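You operate a simulated robot arm through the tools that you are given. There is no shell and no other tool. Be economical: measure what you need, move in short steps, check, and stop when the job is done.

Carry out the task below with a simulated robot arm. There is one attempt and no reset: what you move stays moved.

TASK
Glue the grey note block on top of the red one.
Fine: cover the glue patch of the red block, stand the glue stick in its holder, stack them square and leave the staples box on top as a weight. A coat counts when it lies all over at full strength: go over it till it gets no stronger.

It is judged by the outcome, as a careful person would: the job done as asked, and still so three seconds after it is handed in. It fails if anything else is knocked over, pushed out of place, dropped, spilled or broken. Lids that push on must go on centred and level and be pressed home; caps that screw on are set level and turned clockwise until they are tight.

THE ROBOT
A 7-joint arm with a two-finger parallel gripper, fixed in place. Base frame: the origin is at the foot of the arm, x ahead of it, y to its left, z up; the work surface is at about z = 763. Readings come in mm, degrees, newtons and seconds.
With the tool pointing down near the work surface it reaches from about 300 to 700 mm from the base axis. Its first joint turns from -66.0 to 66.0 degrees. Payload 1.57 kg.
The TCP is the grasp point between the finger pads, 30 mm short of the fingertips. In the tool frame z runs along the fingers and y along their closing line. Largest opening 110 mm; finger width 24, thickness 12; the body of the gripper, 48 by 112 mm, starts 78 mm behind the TCP.
Orientation is that of the tool frame in the base frame, as [roll, pitch, yaw] about the fixed x, y, z axes, in that order (R = Rz(yaw) Ry(pitch) Rx(roll)). With the fingers straight down and closing along the base's y, the tool's x points along the base's -x, its y along +y and its z along -z.

THE INTERFACE
- The arm moves only by the tool step_arm. Its argument "motion" is a list of rows, each a list of 3 entries, a list of its own where there are three numbers: the shift along the tool's x, y, z in mm, then the turn, a rotation vector about the tool's x, y, z in degrees, then the finger opening in mm, from 0 to 110. In form: [[[tx, ty, tz], [rx, ry, rz], grip], ...]. A call has 1 to 8 rows; each row is the pose to reach, as a shift and turn from the pose commanded when the call began, along the tool's axes at that moment. A row lasts 0.2 s, in which the tool goes at most 50 mm and 8.6 degrees; a call with a longer step from one row to the next is refused whole, and so is a gripper value outside its range. Where a pose cannot be reached the arm comes as near as it can. A force on the tool above 40 N (or 10 N above the force at the start of the call, whichever is more), or a blocked arm, ends the call early, and 0.2 s more pass. The fingers move at their own pace (about 108 mm/s each) and stop on an object; they squeeze with about 28 N. The grip force told is the motor's: it shows also when the fingers shut on nothing. Time passes only in rows, and 0.2 s behind the last, so rows that repeat a pose let the fingers close. The reply holds the time, the measured pose of the TCP, the force on the tool along the base axes, the opening and the grip force, in the units named above and with some noise, with the torque about the TCP (base axes, N m) and any sound that the robot's microphone picked up, and new pictures: "pictures" is both (left out), scene, wrist or none.
- Cameras (640 x 400 px; columns grow to the right, rows downward): "scene" is fixed at [165.1, -390.5, 1412.1]; the picture's right is [0.72, -0.69, 0.00], its down [-0.36, -0.37, -0.86] and it looks along [0.59, 0.62, -0.52] (base axes); focal length 315 px, centre (320, 200). "wrist" rides on the gripper at [70, 16, -141] in the tool frame; the picture's right is [-0.23, 0.97, 0.00], its down [-0.86, -0.20, -0.48] and it looks along [-0.47, -0.11, 0.88] (tool axes); focal length 222 px, centre (320, 200). There is no depth. A picture from a camera that has moved, and an enlarged one, comes with that camera's place and axes in the base frame and with its lens. The place of the scene camera against the robot may be out by one fixed shift of up to 12 mm in any direction.
- close_up(camera, box): a new picture of the part [left, top, right, bottom] of that camera's present view, enlarged. It takes no simulated time.
- sign_off(): hands the job in; it is judged then, once.

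Go step by step. Nothing tells you positions but the pictures and the camera data: compare them with the known pose of the tool, close in by small moves and look again before you grip or let go. The budget is 120 turns and 200 pictures, counting those below and the enlarged ones. Unless the task says otherwise, let go and move clear before handing in, and close with one line.

The tools are called after "Request:" by a JSON object that holds its "name" and its "arguments". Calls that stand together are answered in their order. step_arm: Moves the arm, as the interface text tells. Its arguments: {"type":"object","properties":{"motion":{"type":"array","items":{"type":"array"}},"pictures":{"type":"string","enum":["both","scene","wrist","none"]}},"required":["motion"]} The other tools are called the same way: close_up (camera, box) takes an enlarged picture of a part of a camera's view; sign_off () hands the job in.

At the start:

```text
time_s: 0.0
eef_pos: [484.9, 29.5, 1169.3]
orientation: [-180.0, 0.0, 180.0]
wrist_force: [0.5, 0.3, -0.4]
torque: [0.01, 0.02, -0.03]
width: 109.9
grasp_force: 0.1
```

scene: 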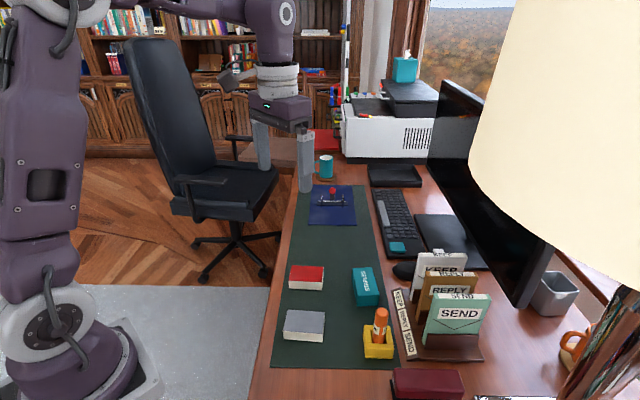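
wrist: 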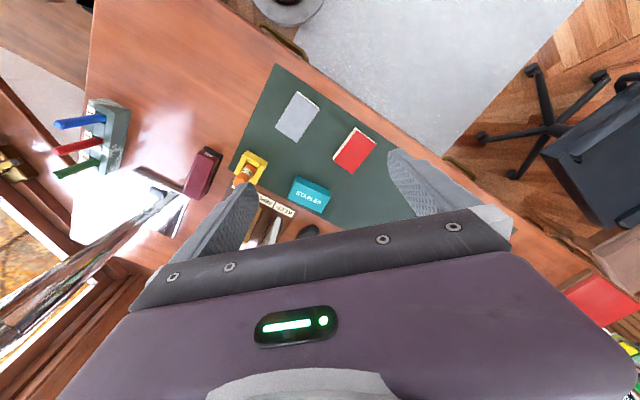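

I see the red and grey note blocks, the teal staples box, and the orange glue stick in a yellow holder on the mat. I'll look closer first.

Request:
{"name": "close_up", "arguments": {"camera": "scene", "box": [260, 240, 420, 370]}}

Request:
{"name": "close_up", "arguments": {"camera": "wrist", "box": [220, 70, 400, 220]}}

```text
3.08 times, centred on (340, 305) of scene
camera zoom: at [165.1, -390.5, 1412.1], right [0.72, -0.69, 0.0], down [-0.36, -0.37, -0.86], along [0.59, 0.62, -0.52], focal length 970 px, centre (258, -123)
```

zoom: 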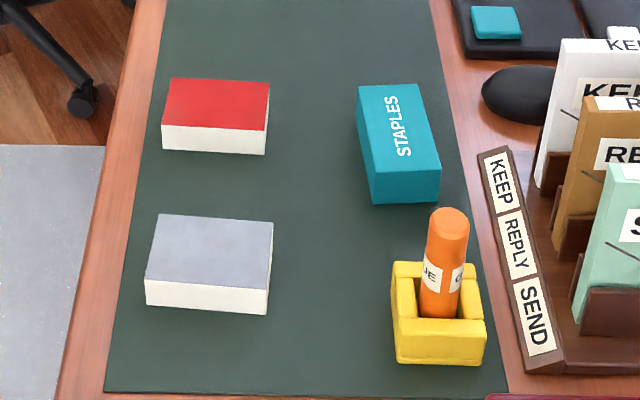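

```text
2.67 times, centred on (310, 145) of wrist
camera zoom: at [414.5, 44.9, 1309.6], right [0.23, 0.97, 0.0], down [0.86, -0.2, 0.48], along [0.47, -0.11, -0.88], focal length 592 px, centre (347, 347)
```

zoom: 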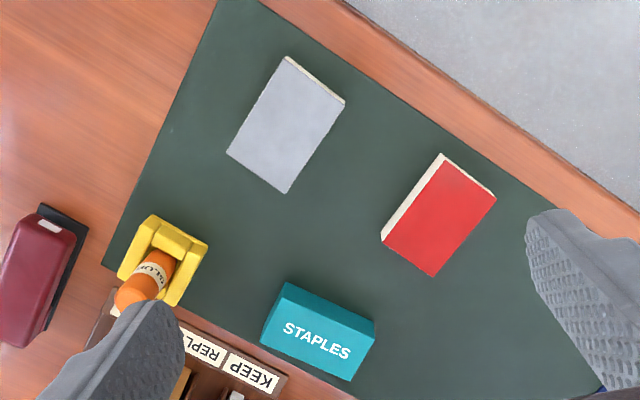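

Positions estimated: red ≈(583,88), grey ≈(479,-23), glue ≈(576,-181), staples ≈(675,-42). I'll move toward the glue stick for a closer look.

Request:
{"name": "step_arm", "arguments": {"motion": [[[-12, -33, 25], [0, 0, 0], 110], [[-24, -66, 50], [0, 0, 0], 110], [[-36, -99, 75], [0, 0, 0], 110], [[-48, -132, 100], [0, 0, 0], 110], [[-60, -165, 125], [0, 0, 0], 110], [[-70, -195, 150], [0, 0, 0], 110]], "pictures": "both"}}

```text
time_s: 1.4
eef_pos: [555.8, -166.1, 1018.5]
orientation: [-180.0, 0.0, -179.9]
wrist_force: [0.8, 0.3, -0.4]
torque: [-0.01, 0.03, 0.02]
width: 109.8
grasp_force: 0.0
camera wrist: at [484.9, -151.3, 1159.0], right [0.23, 0.97, 0.0], down [0.85, -0.2, 0.48], along [0.47, -0.11, -0.88], focal length 222 px, centre (320, 200)
```

scene: 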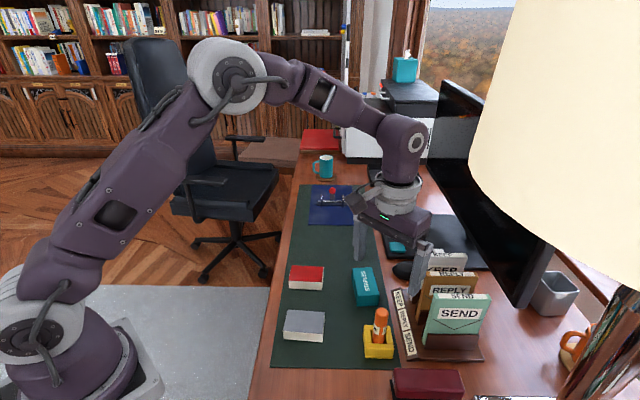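
wrist: 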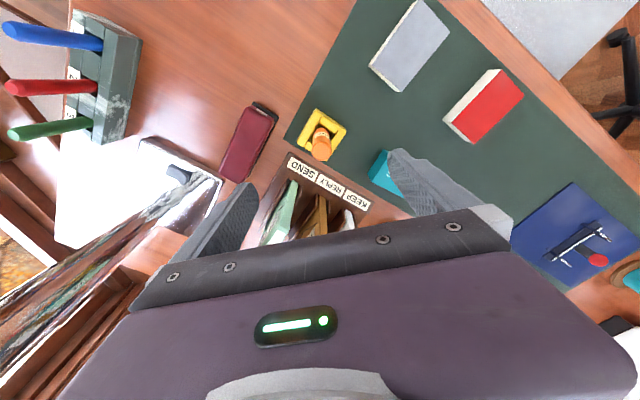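

The holder is now near the centre of the wrist view; zooming on it and on the red block.

Request:
{"name": "close_up", "arguments": {"camera": "wrist", "box": [280, 90, 376, 180]}}

Request:
{"name": "close_up", "arguments": {"camera": "wrist", "box": [360, 0, 536, 150]}}

Request:
{"name": "close_up", "arguments": {"camera": "scene", "box": [350, 300, 410, 365]}}

```text
4.44 times, centred on (328, 135) of wrist
camera zoom: at [484.9, -151.3, 1159.0], right [0.23, 0.97, 0.0], down [0.85, -0.2, 0.48], along [0.47, -0.11, -0.88], focal length 987 px, centre (284, 489)
```

zoom: 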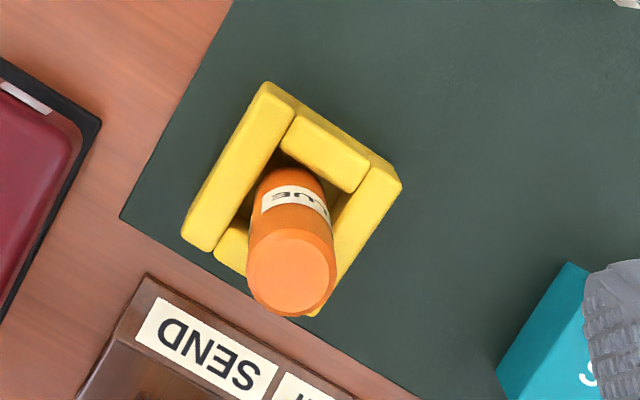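

```text
2.67 times, centred on (448, 75) of wrist
camera zoom: at [484.9, -151.3, 1159.0], right [0.23, 0.97, 0.0], down [0.85, -0.2, 0.48], along [0.47, -0.11, -0.88], focal length 592 px, centre (-21, 533)
```

zoom: 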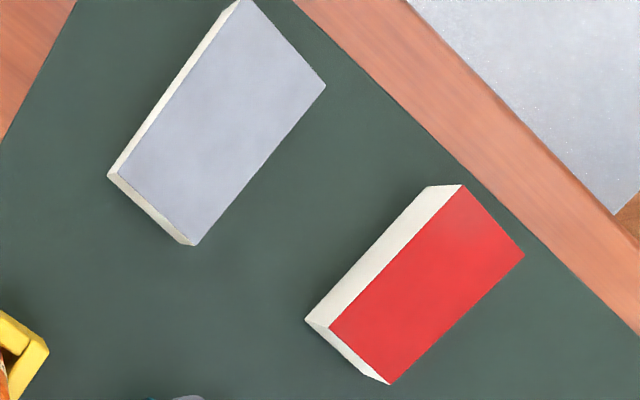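

```text
6.15 times, centred on (380, 332) of scene
camera zoom: at [165.1, -390.5, 1412.1], right [0.72, -0.69, 0.0], down [-0.36, -0.37, -0.86], along [0.59, 0.62, -0.52], focal length 1941 px, centre (-49, -615)
```

zoom: 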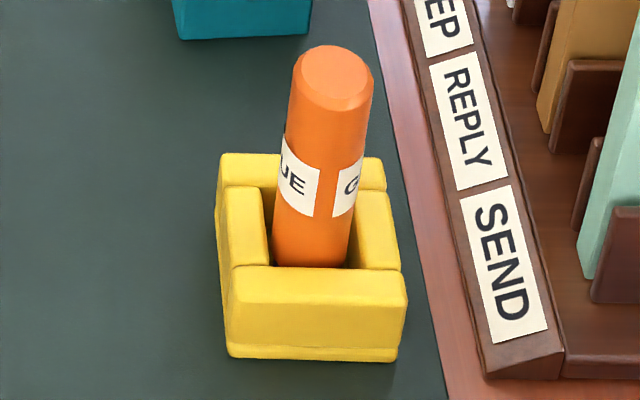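

The glue stick stands vertically at about (567,-169), top at z≈860, and the holder is square to the desk at about 45°. I'll turn the gripper 45° so it closes parallel to the card stand, and move above the stick.

Request:
{"name": "step_arm", "arguments": {"motion": [[[-2, -1, 10], [0, 0, 7.5], 80], [[-4, -1, 20], [0, 0, 15], 80], [[-6, -2, 30], [0, 0, 22.5], 80], [[-8, -2, 40], [0, 0, 30], 80], [[-10, -3, 50], [0, 0, 37.5], 80], [[-11, -3, 58], [0, 0, 45], 80]], "pictures": "both"}}

```text
time_s: 2.8
eef_pos: [567.0, -168.0, 960.9]
orientation: [180.0, 0.1, 134.9]
wrist_force: [-0.7, -0.4, -0.3]
torque: [0.0, -0.01, 0.02]
width: 80.1
grasp_force: 0.1
camera wrist: at [527.6, -108.3, 1101.4], right [0.85, 0.53, 0.0], down [0.46, -0.75, 0.48], along [0.25, -0.41, -0.88], focal length 222 px, centre (320, 200)
```

scene: 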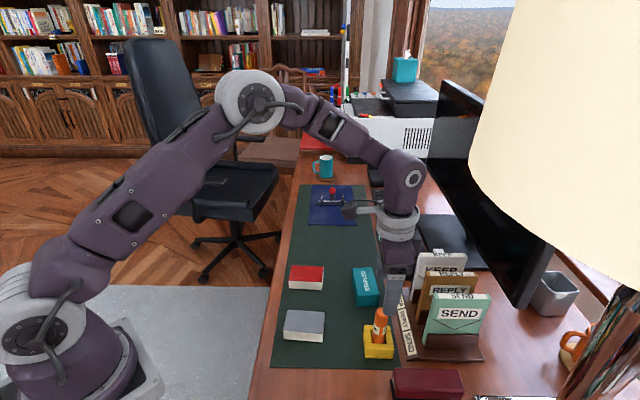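
wrist: 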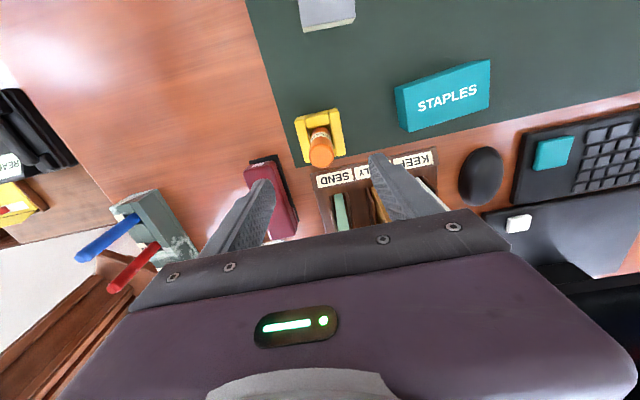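

The gripper is above the stick; zooming in to measure it precisely.

Request:
{"name": "close_up", "arguments": {"camera": "wrist", "box": [272, 90, 368, 180]}}

Request:
{"name": "close_up", "arguments": {"camera": "wrist", "box": [370, 30, 530, 150]}}

```text
4.44 times, centred on (320, 135) of wrist
camera zoom: at [527.6, -108.3, 1101.4], right [0.85, 0.53, 0.0], down [0.46, -0.75, 0.48], along [0.25, -0.41, -0.88], focal length 987 px, centre (320, 489)
```

zoom: 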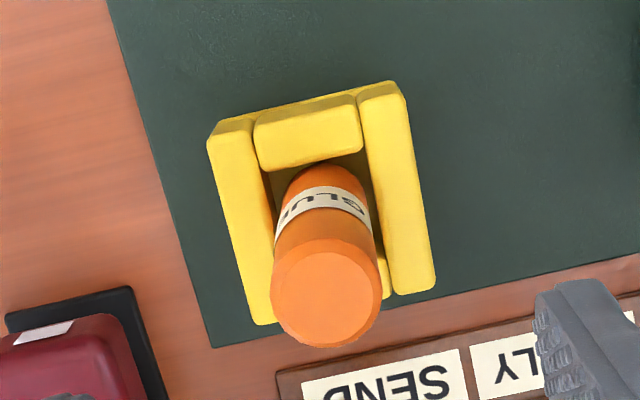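

```text
3.33 times, centred on (450, 90) of wrist
camera zoom: at [527.6, -108.3, 1101.4], right [0.85, 0.53, 0.0], down [0.46, -0.75, 0.48], along [0.25, -0.41, -0.88], focal length 740 px, centre (-113, 567)
```

zoom: 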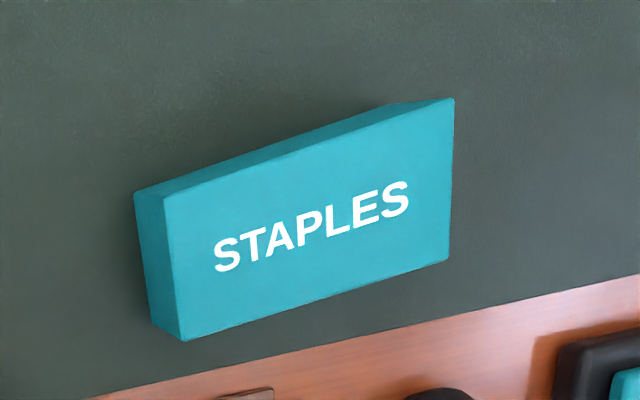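

The stick's top is at z≈875, centred at (566.5,-169). Descending with fingers straddling it, without gripping yet.

Request:
{"name": "step_arm", "arguments": {"motion": [[[0, -1, 40], [0, 0, 0], 60], [[0, -1, 80], [0, 0, 0], 60], [[0, -1, 105], [0, 0, 0], 60], [[0, -1, 112], [0, 0, 0], 60]], "pictures": "both"}}

Request:
{"name": "close_up", "arguments": {"camera": "scene", "box": [340, 260, 440, 370]}}

```text
time_s: 3.8
eef_pos: [565.5, -170.4, 848.4]
orientation: [180.0, 0.0, 135.0]
wrist_force: [1.4, -0.4, 0.4]
torque: [-0.01, 0.05, -0.01]
width: 59.7
grasp_force: 0.0
camera wrist: at [526.9, -109.4, 989.3], right [0.85, 0.53, 0.0], down [0.46, -0.75, 0.48], along [0.25, -0.41, -0.88], focal length 222 px, centre (320, 200)
```

scene: 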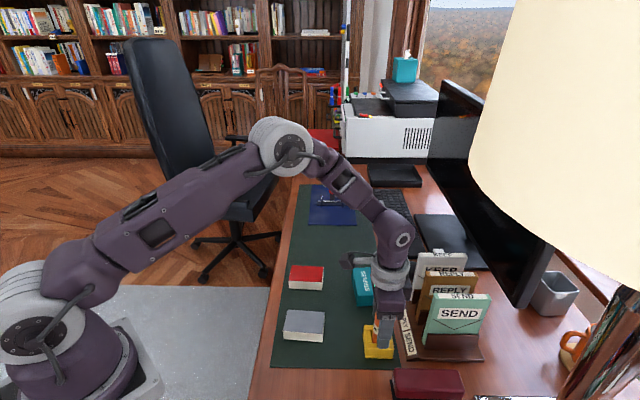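
wrist: 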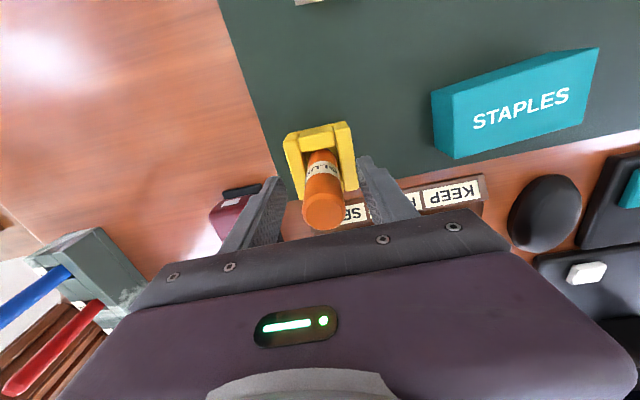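

```text
3.64 times, centred on (390, 315) of scene
camera zoom: at [165.1, -390.5, 1412.1], right [0.72, -0.69, 0.0], down [-0.36, -0.37, -0.86], along [0.59, 0.62, -0.52], focal length 1147 px, centre (66, -218)
```

zoom: 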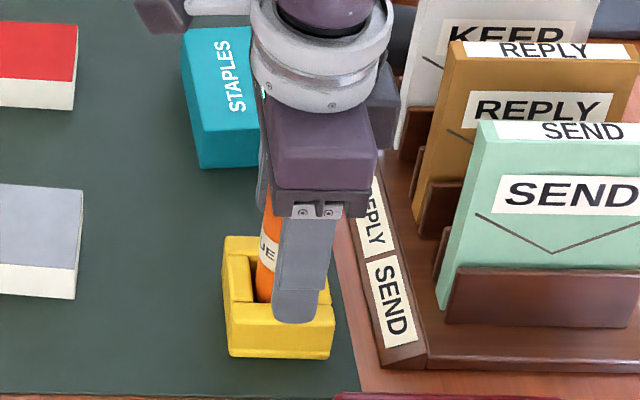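

The wrist and scene views disagree slightly on alignment; I'll zoom before gripping.

Request:
{"name": "close_up", "arguments": {"camera": "wrist", "box": [260, 110, 380, 240]}}

Request:
{"name": "close_up", "arguments": {"camera": "scene", "box": [355, 295, 405, 365]}}

```text
3.08 times, centred on (320, 175) of wrist
camera zoom: at [526.9, -109.4, 989.3], right [0.85, 0.53, 0.0], down [0.46, -0.75, 0.48], along [0.25, -0.41, -0.88], focal length 684 px, centre (320, 277)
```

zoom: 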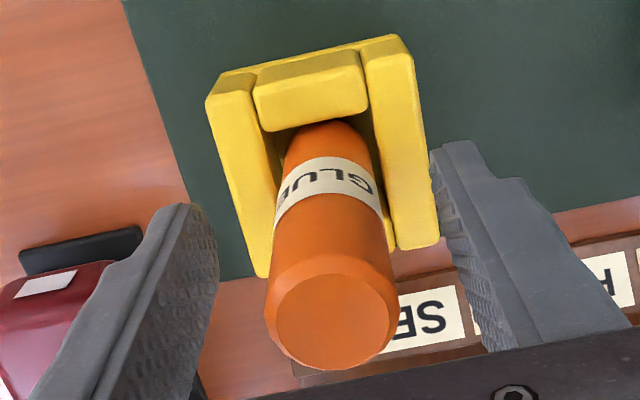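

```text
5.71 times, centred on (380, 330) of scene
camera zoom: at [165.1, -390.5, 1412.1], right [0.72, -0.69, 0.0], down [-0.36, -0.37, -0.86], along [0.59, 0.62, -0.52], focal length 1802 px, centre (-23, -543)
```

zoom: 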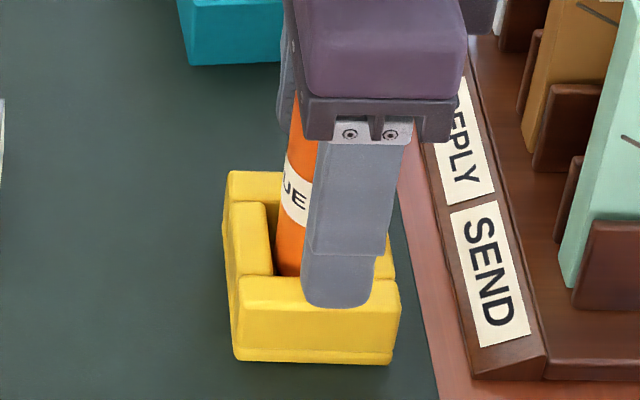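

Alignment is within a few mm, well inside the finger width. Closing on the stick after a 1.5 mm centring shift.

Request:
{"name": "step_arm", "arguments": {"motion": [[[2, 1.5, 0], [0, 0, 0], 60], [[2, 1.5, 0], [0, 0, 0], 30], [[2, 1.5, 0], [0, 0, 0], 10], [[2, 1.5, 0], [0, 0, 0], 10]], "pictures": "both"}}

```text
time_s: 4.8
eef_pos: [565.3, -167.9, 848.9]
orientation: [180.0, -0.1, 135.0]
wrist_force: [-0.2, -0.8, -0.2]
torque: [-0.01, 0.01, 0.01]
width: 25.6
grasp_force: 27.8
camera wrist: at [526.4, -107.1, 989.8], right [0.85, 0.53, 0.0], down [0.46, -0.75, 0.48], along [0.25, -0.41, -0.88], focal length 222 px, centre (320, 200)
```

scene: 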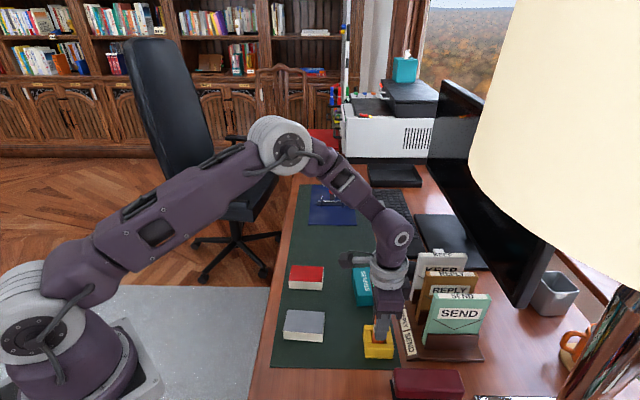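
wrist: 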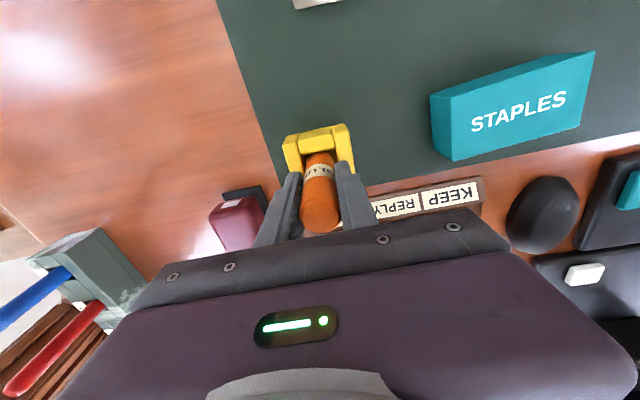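

Gripped at 25.6 mm. Lifting straight up to see the lower end.

Request:
{"name": "step_arm", "arguments": {"motion": [[[0, 0, -15], [0, 0, 0], 10], [[0, 0, -35], [0, 0, 0], 10], [[0, 0, -60], [0, 0, 0], 10], [[0, 0, -85], [0, 0, 0], 10]], "pictures": "both"}}

Request:
{"name": "close_up", "arguments": {"camera": "scene", "box": [345, 260, 425, 370]}}

Request:
{"name": "close_up", "arguments": {"camera": "wrist", "box": [260, 90, 380, 240]}}

```text
time_s: 5.8
eef_pos: [565.2, -167.1, 933.4]
orientation: [180.0, -0.1, 135.0]
wrist_force: [0.1, 0.8, -0.2]
torque: [0.04, -0.02, -0.02]
width: 25.6
grasp_force: 28.2
camera wrist: at [526.2, -106.3, 1074.2], right [0.85, 0.53, 0.0], down [0.46, -0.75, 0.48], along [0.25, -0.41, -0.88], focal length 222 px, centre (320, 200)
```

scene: 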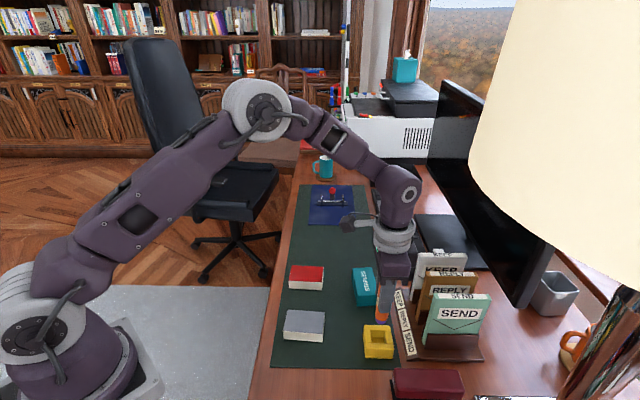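
wrist: 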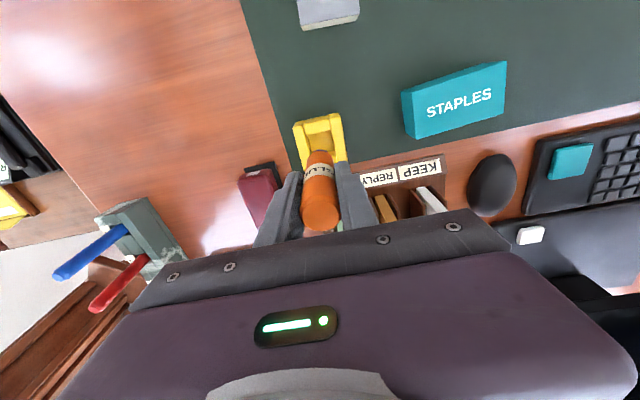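

```text
3.64 times, centred on (385, 315) of scene
camera zoom: at [165.1, -390.5, 1412.1], right [0.72, -0.69, 0.0], down [-0.36, -0.37, -0.86], along [0.59, 0.62, -0.52], focal length 1147 px, centre (84, -218)
```

zoom: 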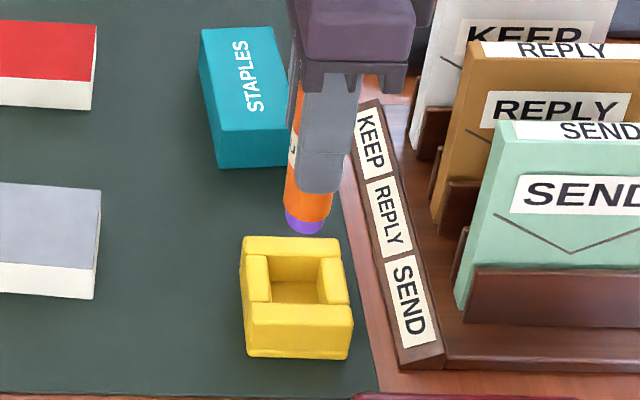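

```text
2.67 times, centred on (320, 165) of wrist
camera zoom: at [526.2, -106.3, 1074.2], right [0.85, 0.53, 0.0], down [0.46, -0.75, 0.48], along [0.25, -0.41, -0.88], focal length 592 px, centre (320, 293)
```

zoom: 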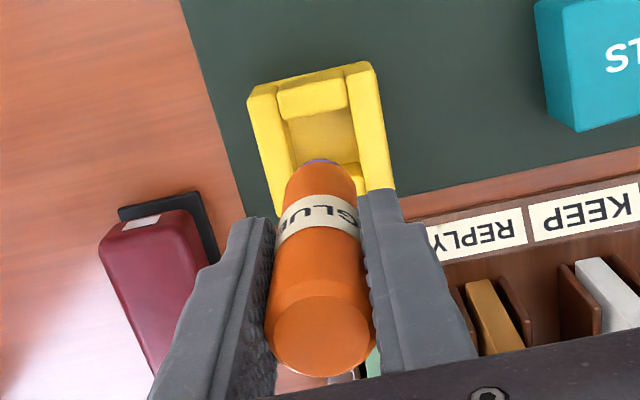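

The lower end is the purple glue tip, uncapped. Now carrying it over the red block at about (583,88).

Request:
{"name": "step_arm", "arguments": {"motion": [[[28, 32, 0], [0, 0, 0], 10], [[56, 64, 0], [0, 0, 0], 10], [[84, 97, 0], [0, 0, 0], 10], [[112, 129, 0], [0, 0, 0], 10], [[140, 161, 0], [0, 0, 0], 10], [[168, 193, 0], [0, 0, 0], 10]], "pictures": "both"}}

Request:
{"name": "close_up", "arguments": {"camera": "wrist", "box": [230, 80, 410, 240]}}

Request:
{"name": "close_up", "arguments": {"camera": "scene", "box": [270, 220, 360, 300]}}

```text
time_s: 7.2
eef_pos: [584.2, 87.9, 932.0]
orientation: [180.0, 0.1, 135.0]
wrist_force: [0.7, -0.8, -0.3]
torque: [-0.03, 0.02, -0.02]
width: 25.6
grasp_force: 28.0
camera wrist: at [544.6, 148.6, 1074.2], right [0.85, 0.53, 0.0], down [0.46, -0.75, 0.48], along [0.25, -0.41, -0.88], focal length 222 px, centre (320, 200)
```

scene: 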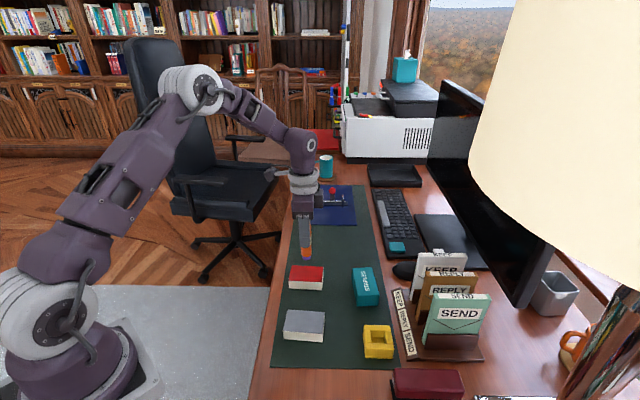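
wrist: 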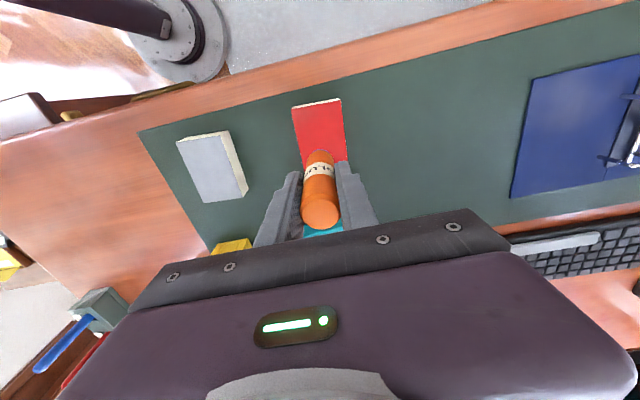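

```text
2.50 times, centred on (320, 160) of wrist
camera zoom: at [544.6, 148.6, 1074.2], right [0.85, 0.53, 0.0], down [0.46, -0.75, 0.48], along [0.25, -0.41, -0.88], focal length 555 px, centre (320, 300)
```

zoom: 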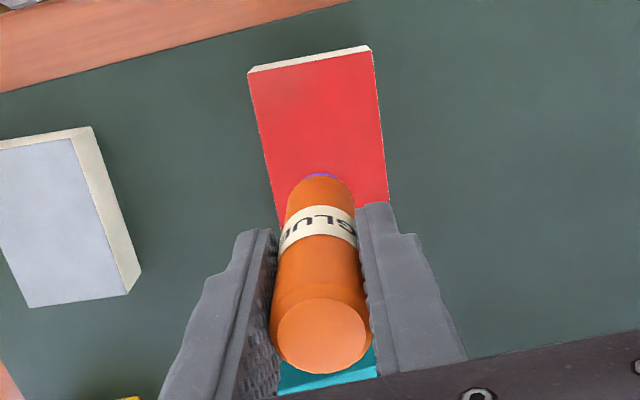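

```text
5.00 times, centred on (315, 260) of scene
camera zoom: at [165.1, -390.5, 1412.1], right [0.72, -0.69, 0.0], down [-0.36, -0.37, -0.86], along [0.59, 0.62, -0.52], focal length 1577 px, centre (345, -100)
```

zoom: 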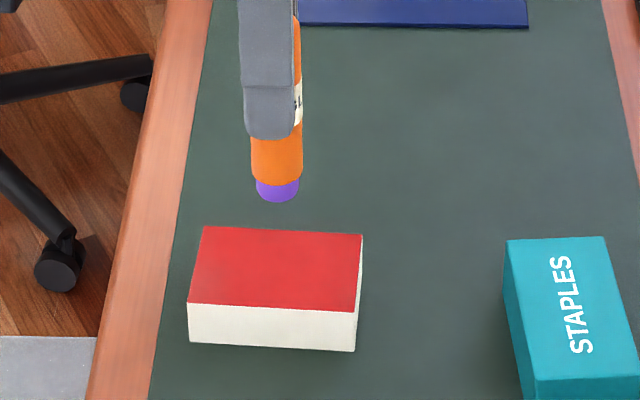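

No patch marking shows, so I'll coat the whole red top (≈58×90 mm, centre (583.7,88), long axis ≈ -48.5°). Aligning the tool to it and descending to just above.

Request:
{"name": "step_arm", "arguments": {"motion": [[[0, 0, 25], [0, 0, 3.5], 10], [[0, 0, 45], [0, 0, 3.5], 10], [[0, 0, 52], [0, 0, 3.5], 10]], "pictures": "both"}}

Request:
{"name": "close_up", "arguments": {"camera": "wrist", "box": [230, 60, 410, 240]}}

Request:
{"name": "close_up", "arguments": {"camera": "scene", "box": [270, 230, 350, 300]}}

```text
time_s: 8.0
eef_pos: [581.7, 88.4, 881.7]
orientation: [180.0, 0.1, 131.5]
wrist_force: [0.7, -0.3, 0.5]
torque: [0.02, 0.01, 0.01]
width: 25.3
grasp_force: 28.0
camera wrist: at [547.6, 151.0, 1022.0], right [0.88, 0.47, 0.0], down [0.42, -0.77, 0.48], along [0.23, -0.42, -0.88], focal length 222 px, centre (320, 200)
```

scene: 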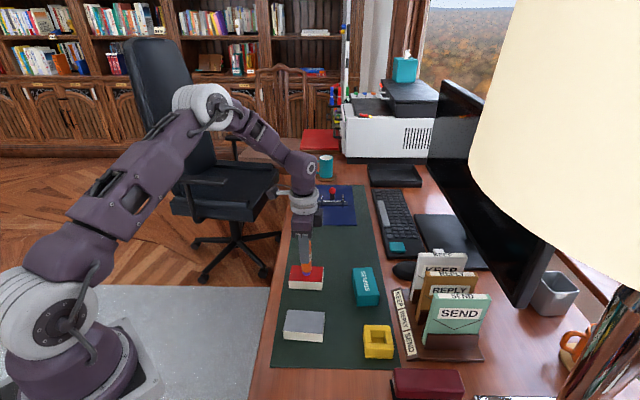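
wrist: 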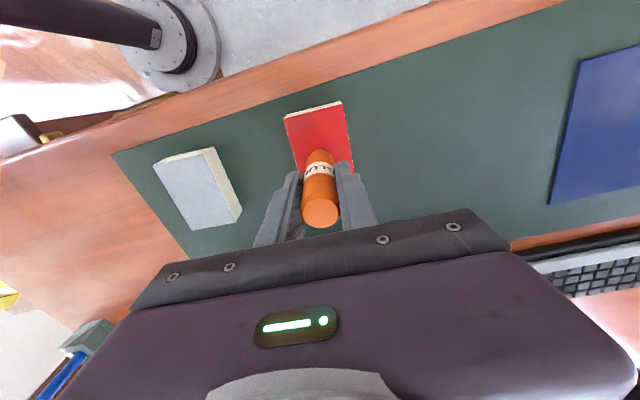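

```text
2.22 times, centred on (320, 150) of wrist
camera zoom: at [547.6, 151.0, 1022.0], right [0.88, 0.47, 0.0], down [0.42, -0.77, 0.48], along [0.23, -0.42, -0.88], focal length 494 px, centre (320, 311)
```

zoom: 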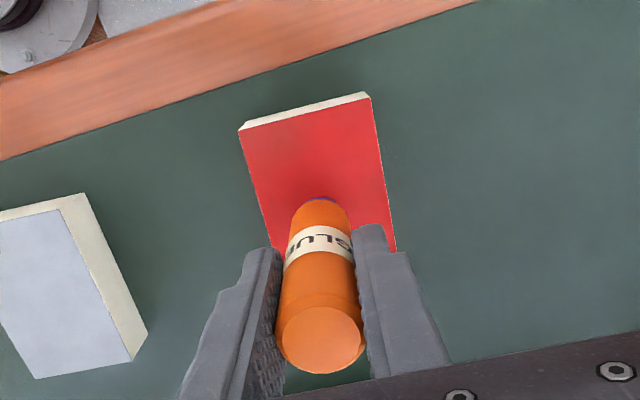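

```text
5.71 times, centred on (310, 265) of scene
camera zoom: at [165.1, -390.5, 1412.1], right [0.72, -0.69, 0.0], down [-0.36, -0.37, -0.86], along [0.59, 0.62, -0.52], focal length 1802 px, centre (377, -171)
```

zoom: 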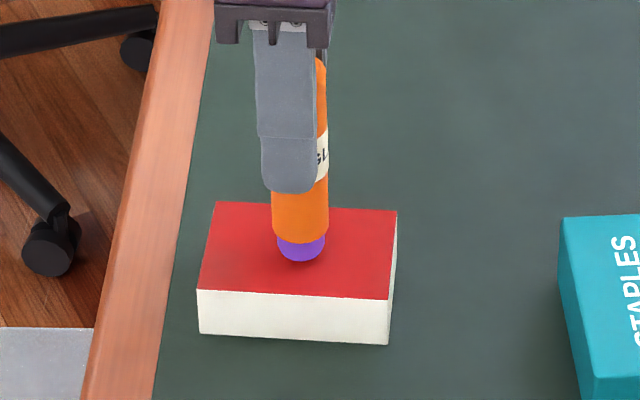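

The tip is centred over the block, a few mm above. Easing down for first contact.

Request:
{"name": "step_arm", "arguments": {"motion": [[[0, 0, 2], [0, 0, 0], 10], [[0, 0, 4], [0, 0, 0], 10], [[0, 0, 5], [0, 0, 0], 10]], "pictures": "none"}}

Request:
{"name": "close_up", "arguments": {"camera": "scene", "box": [280, 250, 340, 300]}}

```text
time_s: 8.8
eef_pos: [582.6, 89.0, 876.3]
orientation: [-180.0, 0.1, 131.5]
wrist_force: [1.0, -1.4, 4.2]
torque: [-0.15, 0.11, -0.01]
width: 25.7
grasp_force: 27.7
```

```text
8.00 times, centred on (310, 275) of scene
camera zoom: at [165.1, -390.5, 1412.1], right [0.72, -0.69, 0.0], down [-0.36, -0.37, -0.86], along [0.59, 0.62, -0.52], focal length 2523 px, centre (400, -400)
```

zoom: 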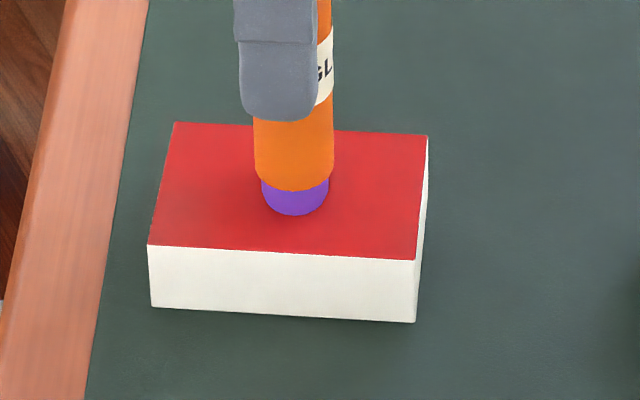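

Light contact (≈4 N) made. A short test stroke to see the coat and check the block stays put.

Request:
{"name": "step_arm", "arguments": {"motion": [[[10, 0, 0], [0, 0, 0], 10], [[20, 0, 0], [0, 0, 0], 10], [[30, 0, 0], [0, 0, 0], 10], [[20, 0, 0], [0, 0, 0], 10], [[10, 0, 0], [0, 0, 0], 10], [[0, 0, 0], [0, 0, 0], 10]], "pictures": "none"}}

Request:
{"name": "close_up", "arguments": {"camera": "scene", "box": [280, 250, 340, 300]}}

```text
time_s: 10.2
eef_pos: [582.9, 87.1, 876.9]
orientation: [180.0, -0.1, 131.5]
wrist_force: [-0.6, 0.1, 0.0]
torque: [-0.02, 0.01, 0.02]
width: 25.2
grasp_force: 28.1
```

```text
8.00 times, centred on (310, 275) of scene
camera zoom: at [165.1, -390.4, 1412.1], right [0.72, -0.69, 0.0], down [-0.36, -0.37, -0.86], along [0.59, 0.62, -0.52], focal length 2523 px, centre (400, -400)
```

zoom: 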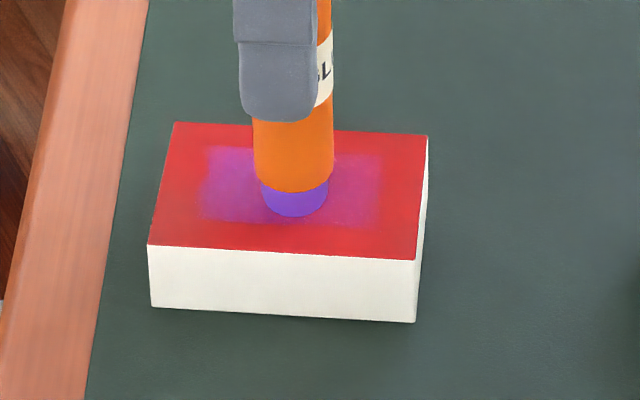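

The patch shows up as a rectangle of about 62×38 mm centred on the block, and the block didn't move. I'll work over it in lanes, pressing slightly.

Request:
{"name": "step_arm", "arguments": {"motion": [[[15, 8, 1], [0, 0, 0], 10], [[28, 10, 1], [0, 0, 0], 10], [[14, 10, 1], [0, 0, 0], 10], [[0, 10, 1], [0, 0, 0], 10], [[-14, 10, 1], [0, 0, 0], 10], [[-28, 10, 1], [0, 0, 0], 10], [[-28, 0, 1], [0, 0, 0], 10], [[-14, 0, 1], [0, 0, 0], 10]], "pictures": "none"}}

Request:
{"name": "close_up", "arguments": {"camera": "scene", "box": [280, 250, 340, 300]}}

```text
time_s: 12.0
eef_pos: [592.5, 77.3, 877.0]
orientation: [-179.9, 0.2, 131.5]
wrist_force: [3.8, -4.4, 12.4]
torque: [-0.32, -0.3, 0.01]
width: 25.6
grasp_force: 27.3
```

```text
8.00 times, centred on (310, 275) of scene
camera zoom: at [164.9, -390.6, 1412.1], right [0.72, -0.69, 0.0], down [-0.36, -0.37, -0.86], along [0.59, 0.62, -0.52], focal length 2523 px, centre (400, -400)
```

zoom: 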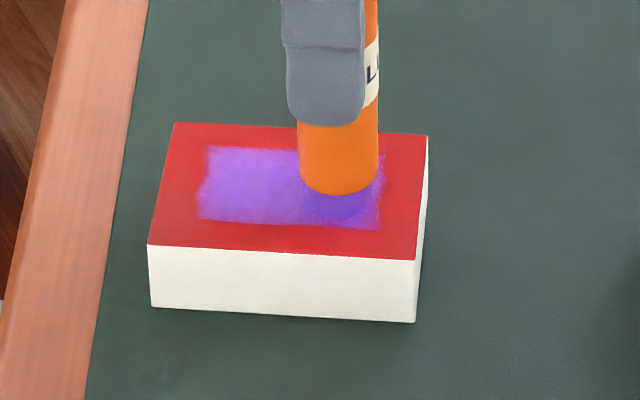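

Coat is building well and the block has not shifted. Continuing with the middle and near lanes.

Request:
{"name": "step_arm", "arguments": {"motion": [[[14, 0, -0.5], [0, 0, 0], 10], [[28, 0, -0.5], [0, 0, 0], 10], [[42, 0, -0.5], [0, 0, 0], 10], [[42, -10, -0.5], [0, 0, 0], 10], [[28, -10, -0.5], [0, 0, 0], 10], [[14, -10, -0.5], [0, 0, 0], 10], [[0, -10, -0.5], [0, 0, 0], 10], [[-14, -10, -0.5], [0, 0, 0], 10]], "pictures": "none"}}

Request:
{"name": "close_up", "arguments": {"camera": "scene", "box": [280, 250, 340, 300]}}

```text
time_s: 13.8
eef_pos: [593.4, 60.4, 875.8]
orientation: [179.9, -0.1, 131.5]
wrist_force: [-1.4, 0.9, 2.0]
torque: [0.05, 0.05, 0.02]
width: 25.3
grasp_force: 27.6
```

```text
8.00 times, centred on (310, 275) of scene
camera zoom: at [165.0, -390.4, 1412.1], right [0.72, -0.69, 0.0], down [-0.36, -0.37, -0.86], along [0.59, 0.62, -0.52], focal length 2523 px, centre (400, -400)
```

zoom: 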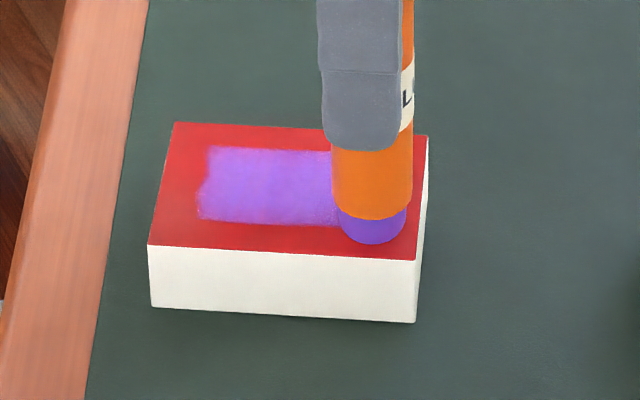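

Second pass now, reaching the borders.

Request:
{"name": "step_arm", "arguments": {"motion": [[[-2, 10, 0.5], [0, 0, 0], 10], [[-2, 22, 0.5], [0, 0, 0], 10], [[13, 23, 0.5], [0, 0, 0], 10], [[28, 23, 0.5], [0, 0, 0], 10], [[43, 23, 0.5], [0, 0, 0], 10], [[60, 23, 0.5], [0, 0, 0], 10], [[60, 12, 0.5], [0, 0, 0], 10], [[45, 10, 0.5], [0, 0, 0], 10]], "pictures": "none"}}

Request:
{"name": "step_arm", "arguments": {"motion": [[[-15, 0, 0], [0, 0, 0], 10], [[-30, 0, 0], [0, 0, 0], 10], [[-45, 0, 0], [0, 0, 0], 10], [[-46, -10, 0], [0, 0, 0], 10], [[-30, -11, 0], [0, 0, 0], 10], [[-15, -11, 0], [0, 0, 0], 10], [[0, -11, 0], [0, 0, 0], 10], [[15, -11, 0], [0, 0, 0], 10]], "pictures": "none"}}

Request:
{"name": "close_up", "arguments": {"camera": "scene", "box": [280, 250, 340, 300]}}

```text
time_s: 15.6
eef_pos: [570.8, 101.3, 875.2]
orientation: [-179.9, -0.1, 131.5]
wrist_force: [-2.7, 4.3, 14.6]
torque: [0.36, 0.27, 0.0]
width: 25.3
grasp_force: 28.6
```

```text
time_s: 17.4
eef_pos: [553.4, 104.8, 876.2]
orientation: [-180.0, 0.1, 131.5]
wrist_force: [1.3, -2.9, 7.4]
torque: [-0.26, -0.23, -0.05]
width: 25.3
grasp_force: 28.6
```

```text
8.00 times, centred on (310, 275) of scene
camera zoom: at [165.0, -390.5, 1412.1], right [0.72, -0.69, 0.0], down [-0.36, -0.37, -0.86], along [0.59, 0.62, -0.52], focal length 2523 px, centre (400, -400)
```

zoom: 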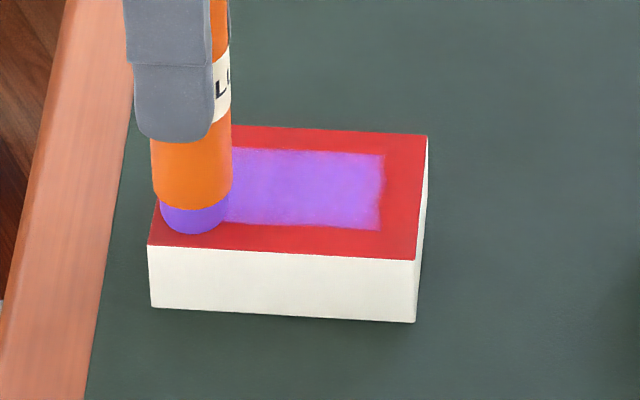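

Coat nearly uniform; doing another full pass on offset lanes.

Request:
{"name": "step_arm", "arguments": {"motion": [[[-2, 12, 0], [0, 0, 0], 10], [[-2, 25, 0], [0, 0, 0], 10], [[-17, 25, 0], [0, 0, 0], 10], [[-32, 25, 0], [0, 0, 0], 10], [[-47, 25, 0], [0, 0, 0], 10], [[-63, 25, 0], [0, 0, 0], 10], [[-63, 16, 0], [0, 0, 0], 10], [[-48, 16, 0], [0, 0, 0], 10]], "pictures": "none"}}

Request:
{"name": "step_arm", "arguments": {"motion": [[[16, 0, 0], [0, 0, 0], 10], [[32, 0, 0], [0, 0, 0], 10], [[47, 0, 0], [0, 0, 0], 10], [[47, -10, 0], [0, 0, 0], 10], [[32, -10, 0], [0, 0, 0], 10], [[16, -10, 0], [0, 0, 0], 10], [[0, -10, 0], [0, 0, 0], 10], [[-15, -10, 0], [0, 0, 0], 10]], "pictures": "none"}}

Request:
{"name": "step_arm", "arguments": {"motion": [[[0, -8, 0], [0, 0, 0], 10], [[15, -8, 0], [0, 0, 0], 10], [[30, -8, 0], [0, 0, 0], 10], [[45, -8, 0], [0, 0, 0], 10], [[62, -8, 0], [0, 0, 0], 10], [[62, 5, 0], [0, 0, 0], 10], [[62, 5, -20], [0, 0, 0], 10], [[62, 5, -60], [0, 0, 0], 10]], "pictures": "both"}}

Request:
{"name": "close_up", "arguments": {"camera": "scene", "box": [280, 250, 340, 300]}}

```text
time_s: 19.2
eef_pos: [595.6, 78.3, 875.6]
orientation: [180.0, 0.1, 131.5]
wrist_force: [0.9, -0.8, 3.0]
torque: [-0.11, -0.12, -0.01]
width: 25.2
grasp_force: 28.1
```

```text
time_s: 21.0
eef_pos: [599.9, 62.0, 876.3]
orientation: [180.0, 0.0, 131.5]
wrist_force: [-0.6, 0.3, -1.0]
torque: [0.03, 0.0, 0.02]
width: 25.2
grasp_force: 27.8
```

```text
time_s: 22.8
eef_pos: [561.9, 111.1, 936.9]
orientation: [-180.0, 0.0, 131.5]
wrist_force: [0.0, -0.2, -0.2]
torque: [0.0, -0.02, 0.01]
width: 25.3
grasp_force: 28.4
camera wrist: at [526.9, 173.7, 1077.3], right [0.88, 0.47, 0.0], down [0.42, -0.77, 0.48], along [0.23, -0.42, -0.88], focal length 222 px, centre (320, 200)
```

scene: 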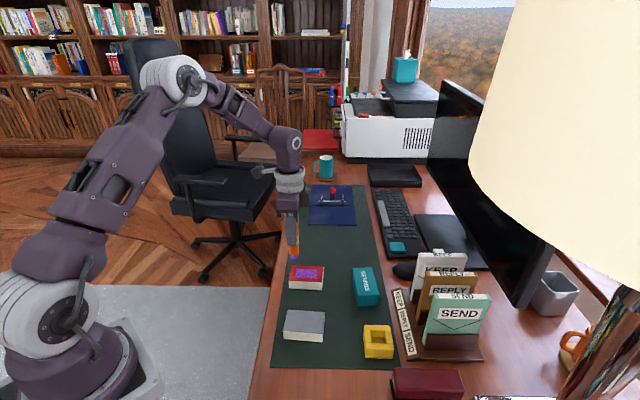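
wrist: 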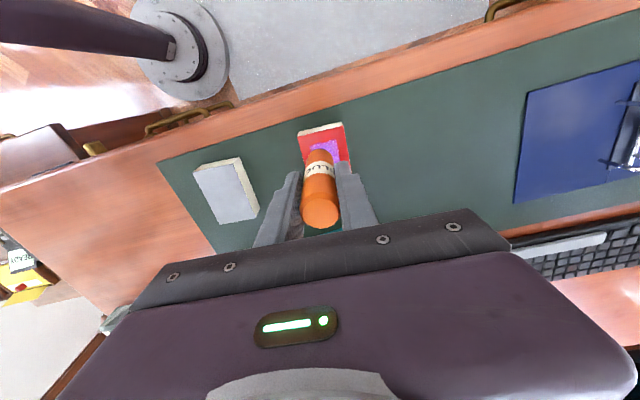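

```text
8.00 times, centred on (310, 275) of scene
camera zoom: at [165.1, -390.5, 1412.1], right [0.72, -0.69, 0.0], down [-0.36, -0.37, -0.86], along [0.59, 0.62, -0.52], focal length 2523 px, centre (400, -400)
```

zoom: 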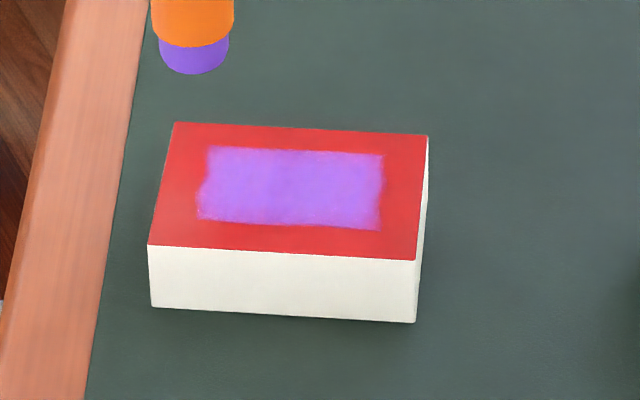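

The coat looks even, with slightly weaker lower edges. Zooming tighter to judge.

Request:
{"name": "close_up", "arguments": {"camera": "scene", "box": [295, 263, 331, 284]}}

```text
16.00 times, centred on (313, 274) of scene
camera zoom: at [165.1, -390.5, 1412.1], right [0.72, -0.69, 0.0], down [-0.36, -0.37, -0.86], along [0.59, 0.62, -0.52], focal length 5046 px, centre (432, -976)
```

zoom: 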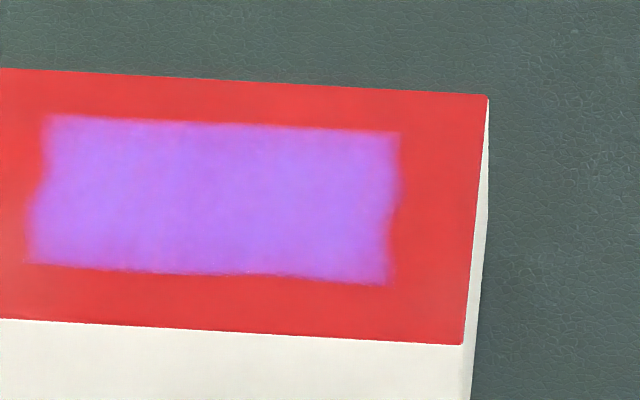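

I'll make one more full pass with slightly more pressure and compare the strength.

Request:
{"name": "step_arm", "arguments": {"motion": [[[0, 13, 40], [0, 0, 0], 10], [[0, 13, 61.5], [0, 0, 0], 10], [[-15, 13, 61.5], [0, 0, 0], 10], [[-30, 13, 61.5], [0, 0, 0], 10], [[-45, 13, 61.5], [0, 0, 0], 10], [[-62, 13, 61.5], [0, 0, 0], 10], [[-62, 5, 61.5], [0, 0, 0], 10], [[-46, 5, 61.5], [0, 0, 0], 10]], "pictures": "none"}}

Request:
{"name": "step_arm", "arguments": {"motion": [[[16, 0, 0], [0, 0, 0], 10], [[31, 0, 0], [0, 0, 0], 10], [[46, 0, 0], [0, 0, 0], 10], [[46, -9, 0], [0, 0, 0], 10], [[31, -9, 0], [0, 0, 0], 10], [[16, -9, 0], [0, 0, 0], 10], [[0, -9, 0], [0, 0, 0], 10], [[-16, -9, 0], [0, 0, 0], 10]], "pictures": "none"}}

Request:
{"name": "step_arm", "arguments": {"motion": [[[0, -9, 0], [0, 0, 0], 10], [[15, -9, 0], [0, 0, 0], 10], [[30, -9, 0], [0, 0, 0], 10], [[45, -9, 0], [0, 0, 0], 10], [[62, -9, 0], [0, 0, 0], 10], [[62, 5, 0], [0, 0, 0], 10], [[62, 5, -20], [0, 0, 0], 10], [[62, 5, -60], [0, 0, 0], 10]], "pictures": "none"}}

Request:
{"name": "close_up", "arguments": {"camera": "scene", "box": [295, 263, 331, 284]}}

```text
time_s: 24.6
eef_pos: [596.7, 79.8, 873.7]
orientation: [180.0, 0.1, 131.4]
wrist_force: [2.8, -3.0, 10.1]
torque: [-0.37, -0.27, 0.01]
width: 25.3
grasp_force: 28.8
```

```text
time_s: 26.4
eef_pos: [599.9, 63.2, 873.6]
orientation: [180.0, 0.0, 131.6]
wrist_force: [-2.4, 2.2, 9.8]
torque: [0.14, 0.19, 0.02]
width: 25.6
grasp_force: 27.9
```

```text
time_s: 28.2
eef_pos: [562.6, 111.6, 934.6]
orientation: [180.0, 0.0, 131.5]
wrist_force: [-0.7, -0.1, -0.7]
torque: [0.01, 0.03, 0.01]
width: 25.7
grasp_force: 27.8
```

```text
16.00 times, centred on (313, 274) of scene
camera zoom: at [165.1, -390.5, 1412.1], right [0.72, -0.69, 0.0], down [-0.36, -0.37, -0.86], along [0.59, 0.62, -0.52], focal length 5046 px, centre (432, -976)
```

zoom: 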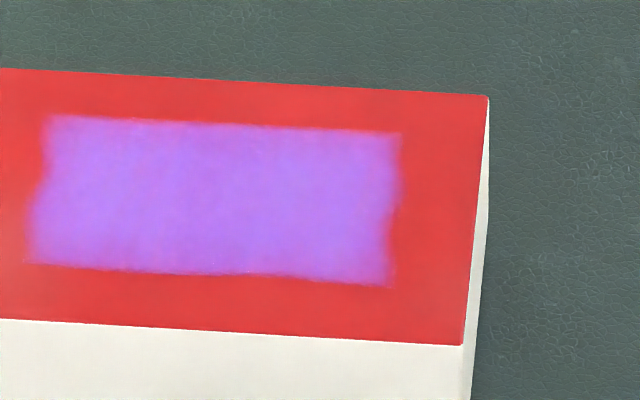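

Very slightly more even than before. One more pass, wider at the borders, to confirm it no longer gets stronger.

Request:
{"name": "step_arm", "arguments": {"motion": [[[2, 15, 40], [0, 0, 0], 10], [[2, 15, 60.5], [0, 0, 0], 10], [[-15, 15, 60.5], [0, 0, 0], 10], [[-30, 15, 60.5], [0, 0, 0], 10], [[-45, 15, 60.5], [0, 0, 0], 10], [[-64, 15, 60.5], [0, 0, 0], 10], [[-64, 5, 60.5], [0, 0, 0], 10], [[-46, 5, 60.5], [0, 0, 0], 10]], "pictures": "none"}}

Request:
{"name": "step_arm", "arguments": {"motion": [[[16, 0, 0], [0, 0, 0], 10], [[31, 0, 0], [0, 0, 0], 10], [[48, 0, 0], [0, 0, 0], 10], [[48, -9, 0], [0, 0, 0], 10], [[31, -9, 0], [0, 0, 0], 10], [[16, -9, 0], [0, 0, 0], 10], [[0, -9, 0], [0, 0, 0], 10], [[-18, -9, 0], [0, 0, 0], 10]], "pictures": "none"}}

Request:
{"name": "step_arm", "arguments": {"motion": [[[0, -10, 0], [0, 0, 0], 10], [[15, -10, 0], [0, 0, 0], 10], [[30, -10, 0], [0, 0, 0], 10], [[48, -10, 0], [0, 0, 0], 10], [[66, -10, 0], [0, 0, 0], 10], [[66, 5, 0], [0, 0, 0], 10], [[66, 5, -20], [0, 0, 0], 10], [[66, 5, -60], [0, 0, 0], 10]], "pictures": "none"}}

Request:
{"name": "close_up", "arguments": {"camera": "scene", "box": [295, 263, 331, 284]}}

Request:
{"name": "close_up", "arguments": {"camera": "scene", "box": [270, 230, 350, 300]}}

```text
time_s: 30.0
eef_pos: [597.8, 80.3, 874.8]
orientation: [-180.0, 0.1, 131.5]
wrist_force: [2.9, -3.5, 9.1]
torque: [-0.25, -0.24, 0.0]
width: 25.2
grasp_force: 28.6
```

```text
time_s: 31.8
eef_pos: [602.3, 61.7, 874.1]
orientation: [-180.0, -0.1, 131.4]
wrist_force: [-3.5, 2.9, 16.8]
torque: [0.22, 0.19, -0.03]
width: 25.2
grasp_force: 27.5
```

```text
time_s: 33.6
eef_pos: [562.3, 114.2, 934.0]
orientation: [180.0, -0.1, 131.4]
wrist_force: [0.2, -0.8, -0.7]
torque: [0.01, 0.07, -0.04]
width: 25.5
grasp_force: 28.1
```

```text
16.00 times, centred on (313, 274) of scene
camera zoom: at [165.1, -390.5, 1412.1], right [0.72, -0.69, 0.0], down [-0.36, -0.37, -0.86], along [0.59, 0.62, -0.52], focal length 5046 px, centre (432, -976)
```

zoom: 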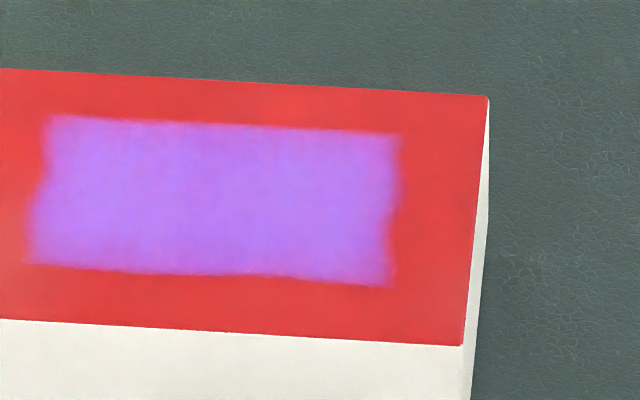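

```text
5.71 times, centred on (310, 265) of scene
camera zoom: at [165.1, -390.5, 1412.1], right [0.72, -0.69, 0.0], down [-0.36, -0.37, -0.86], along [0.59, 0.62, -0.52], focal length 1802 px, centre (377, -171)
```

zoom: 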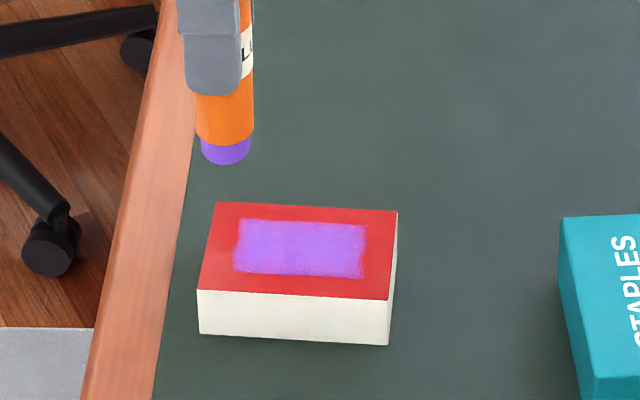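

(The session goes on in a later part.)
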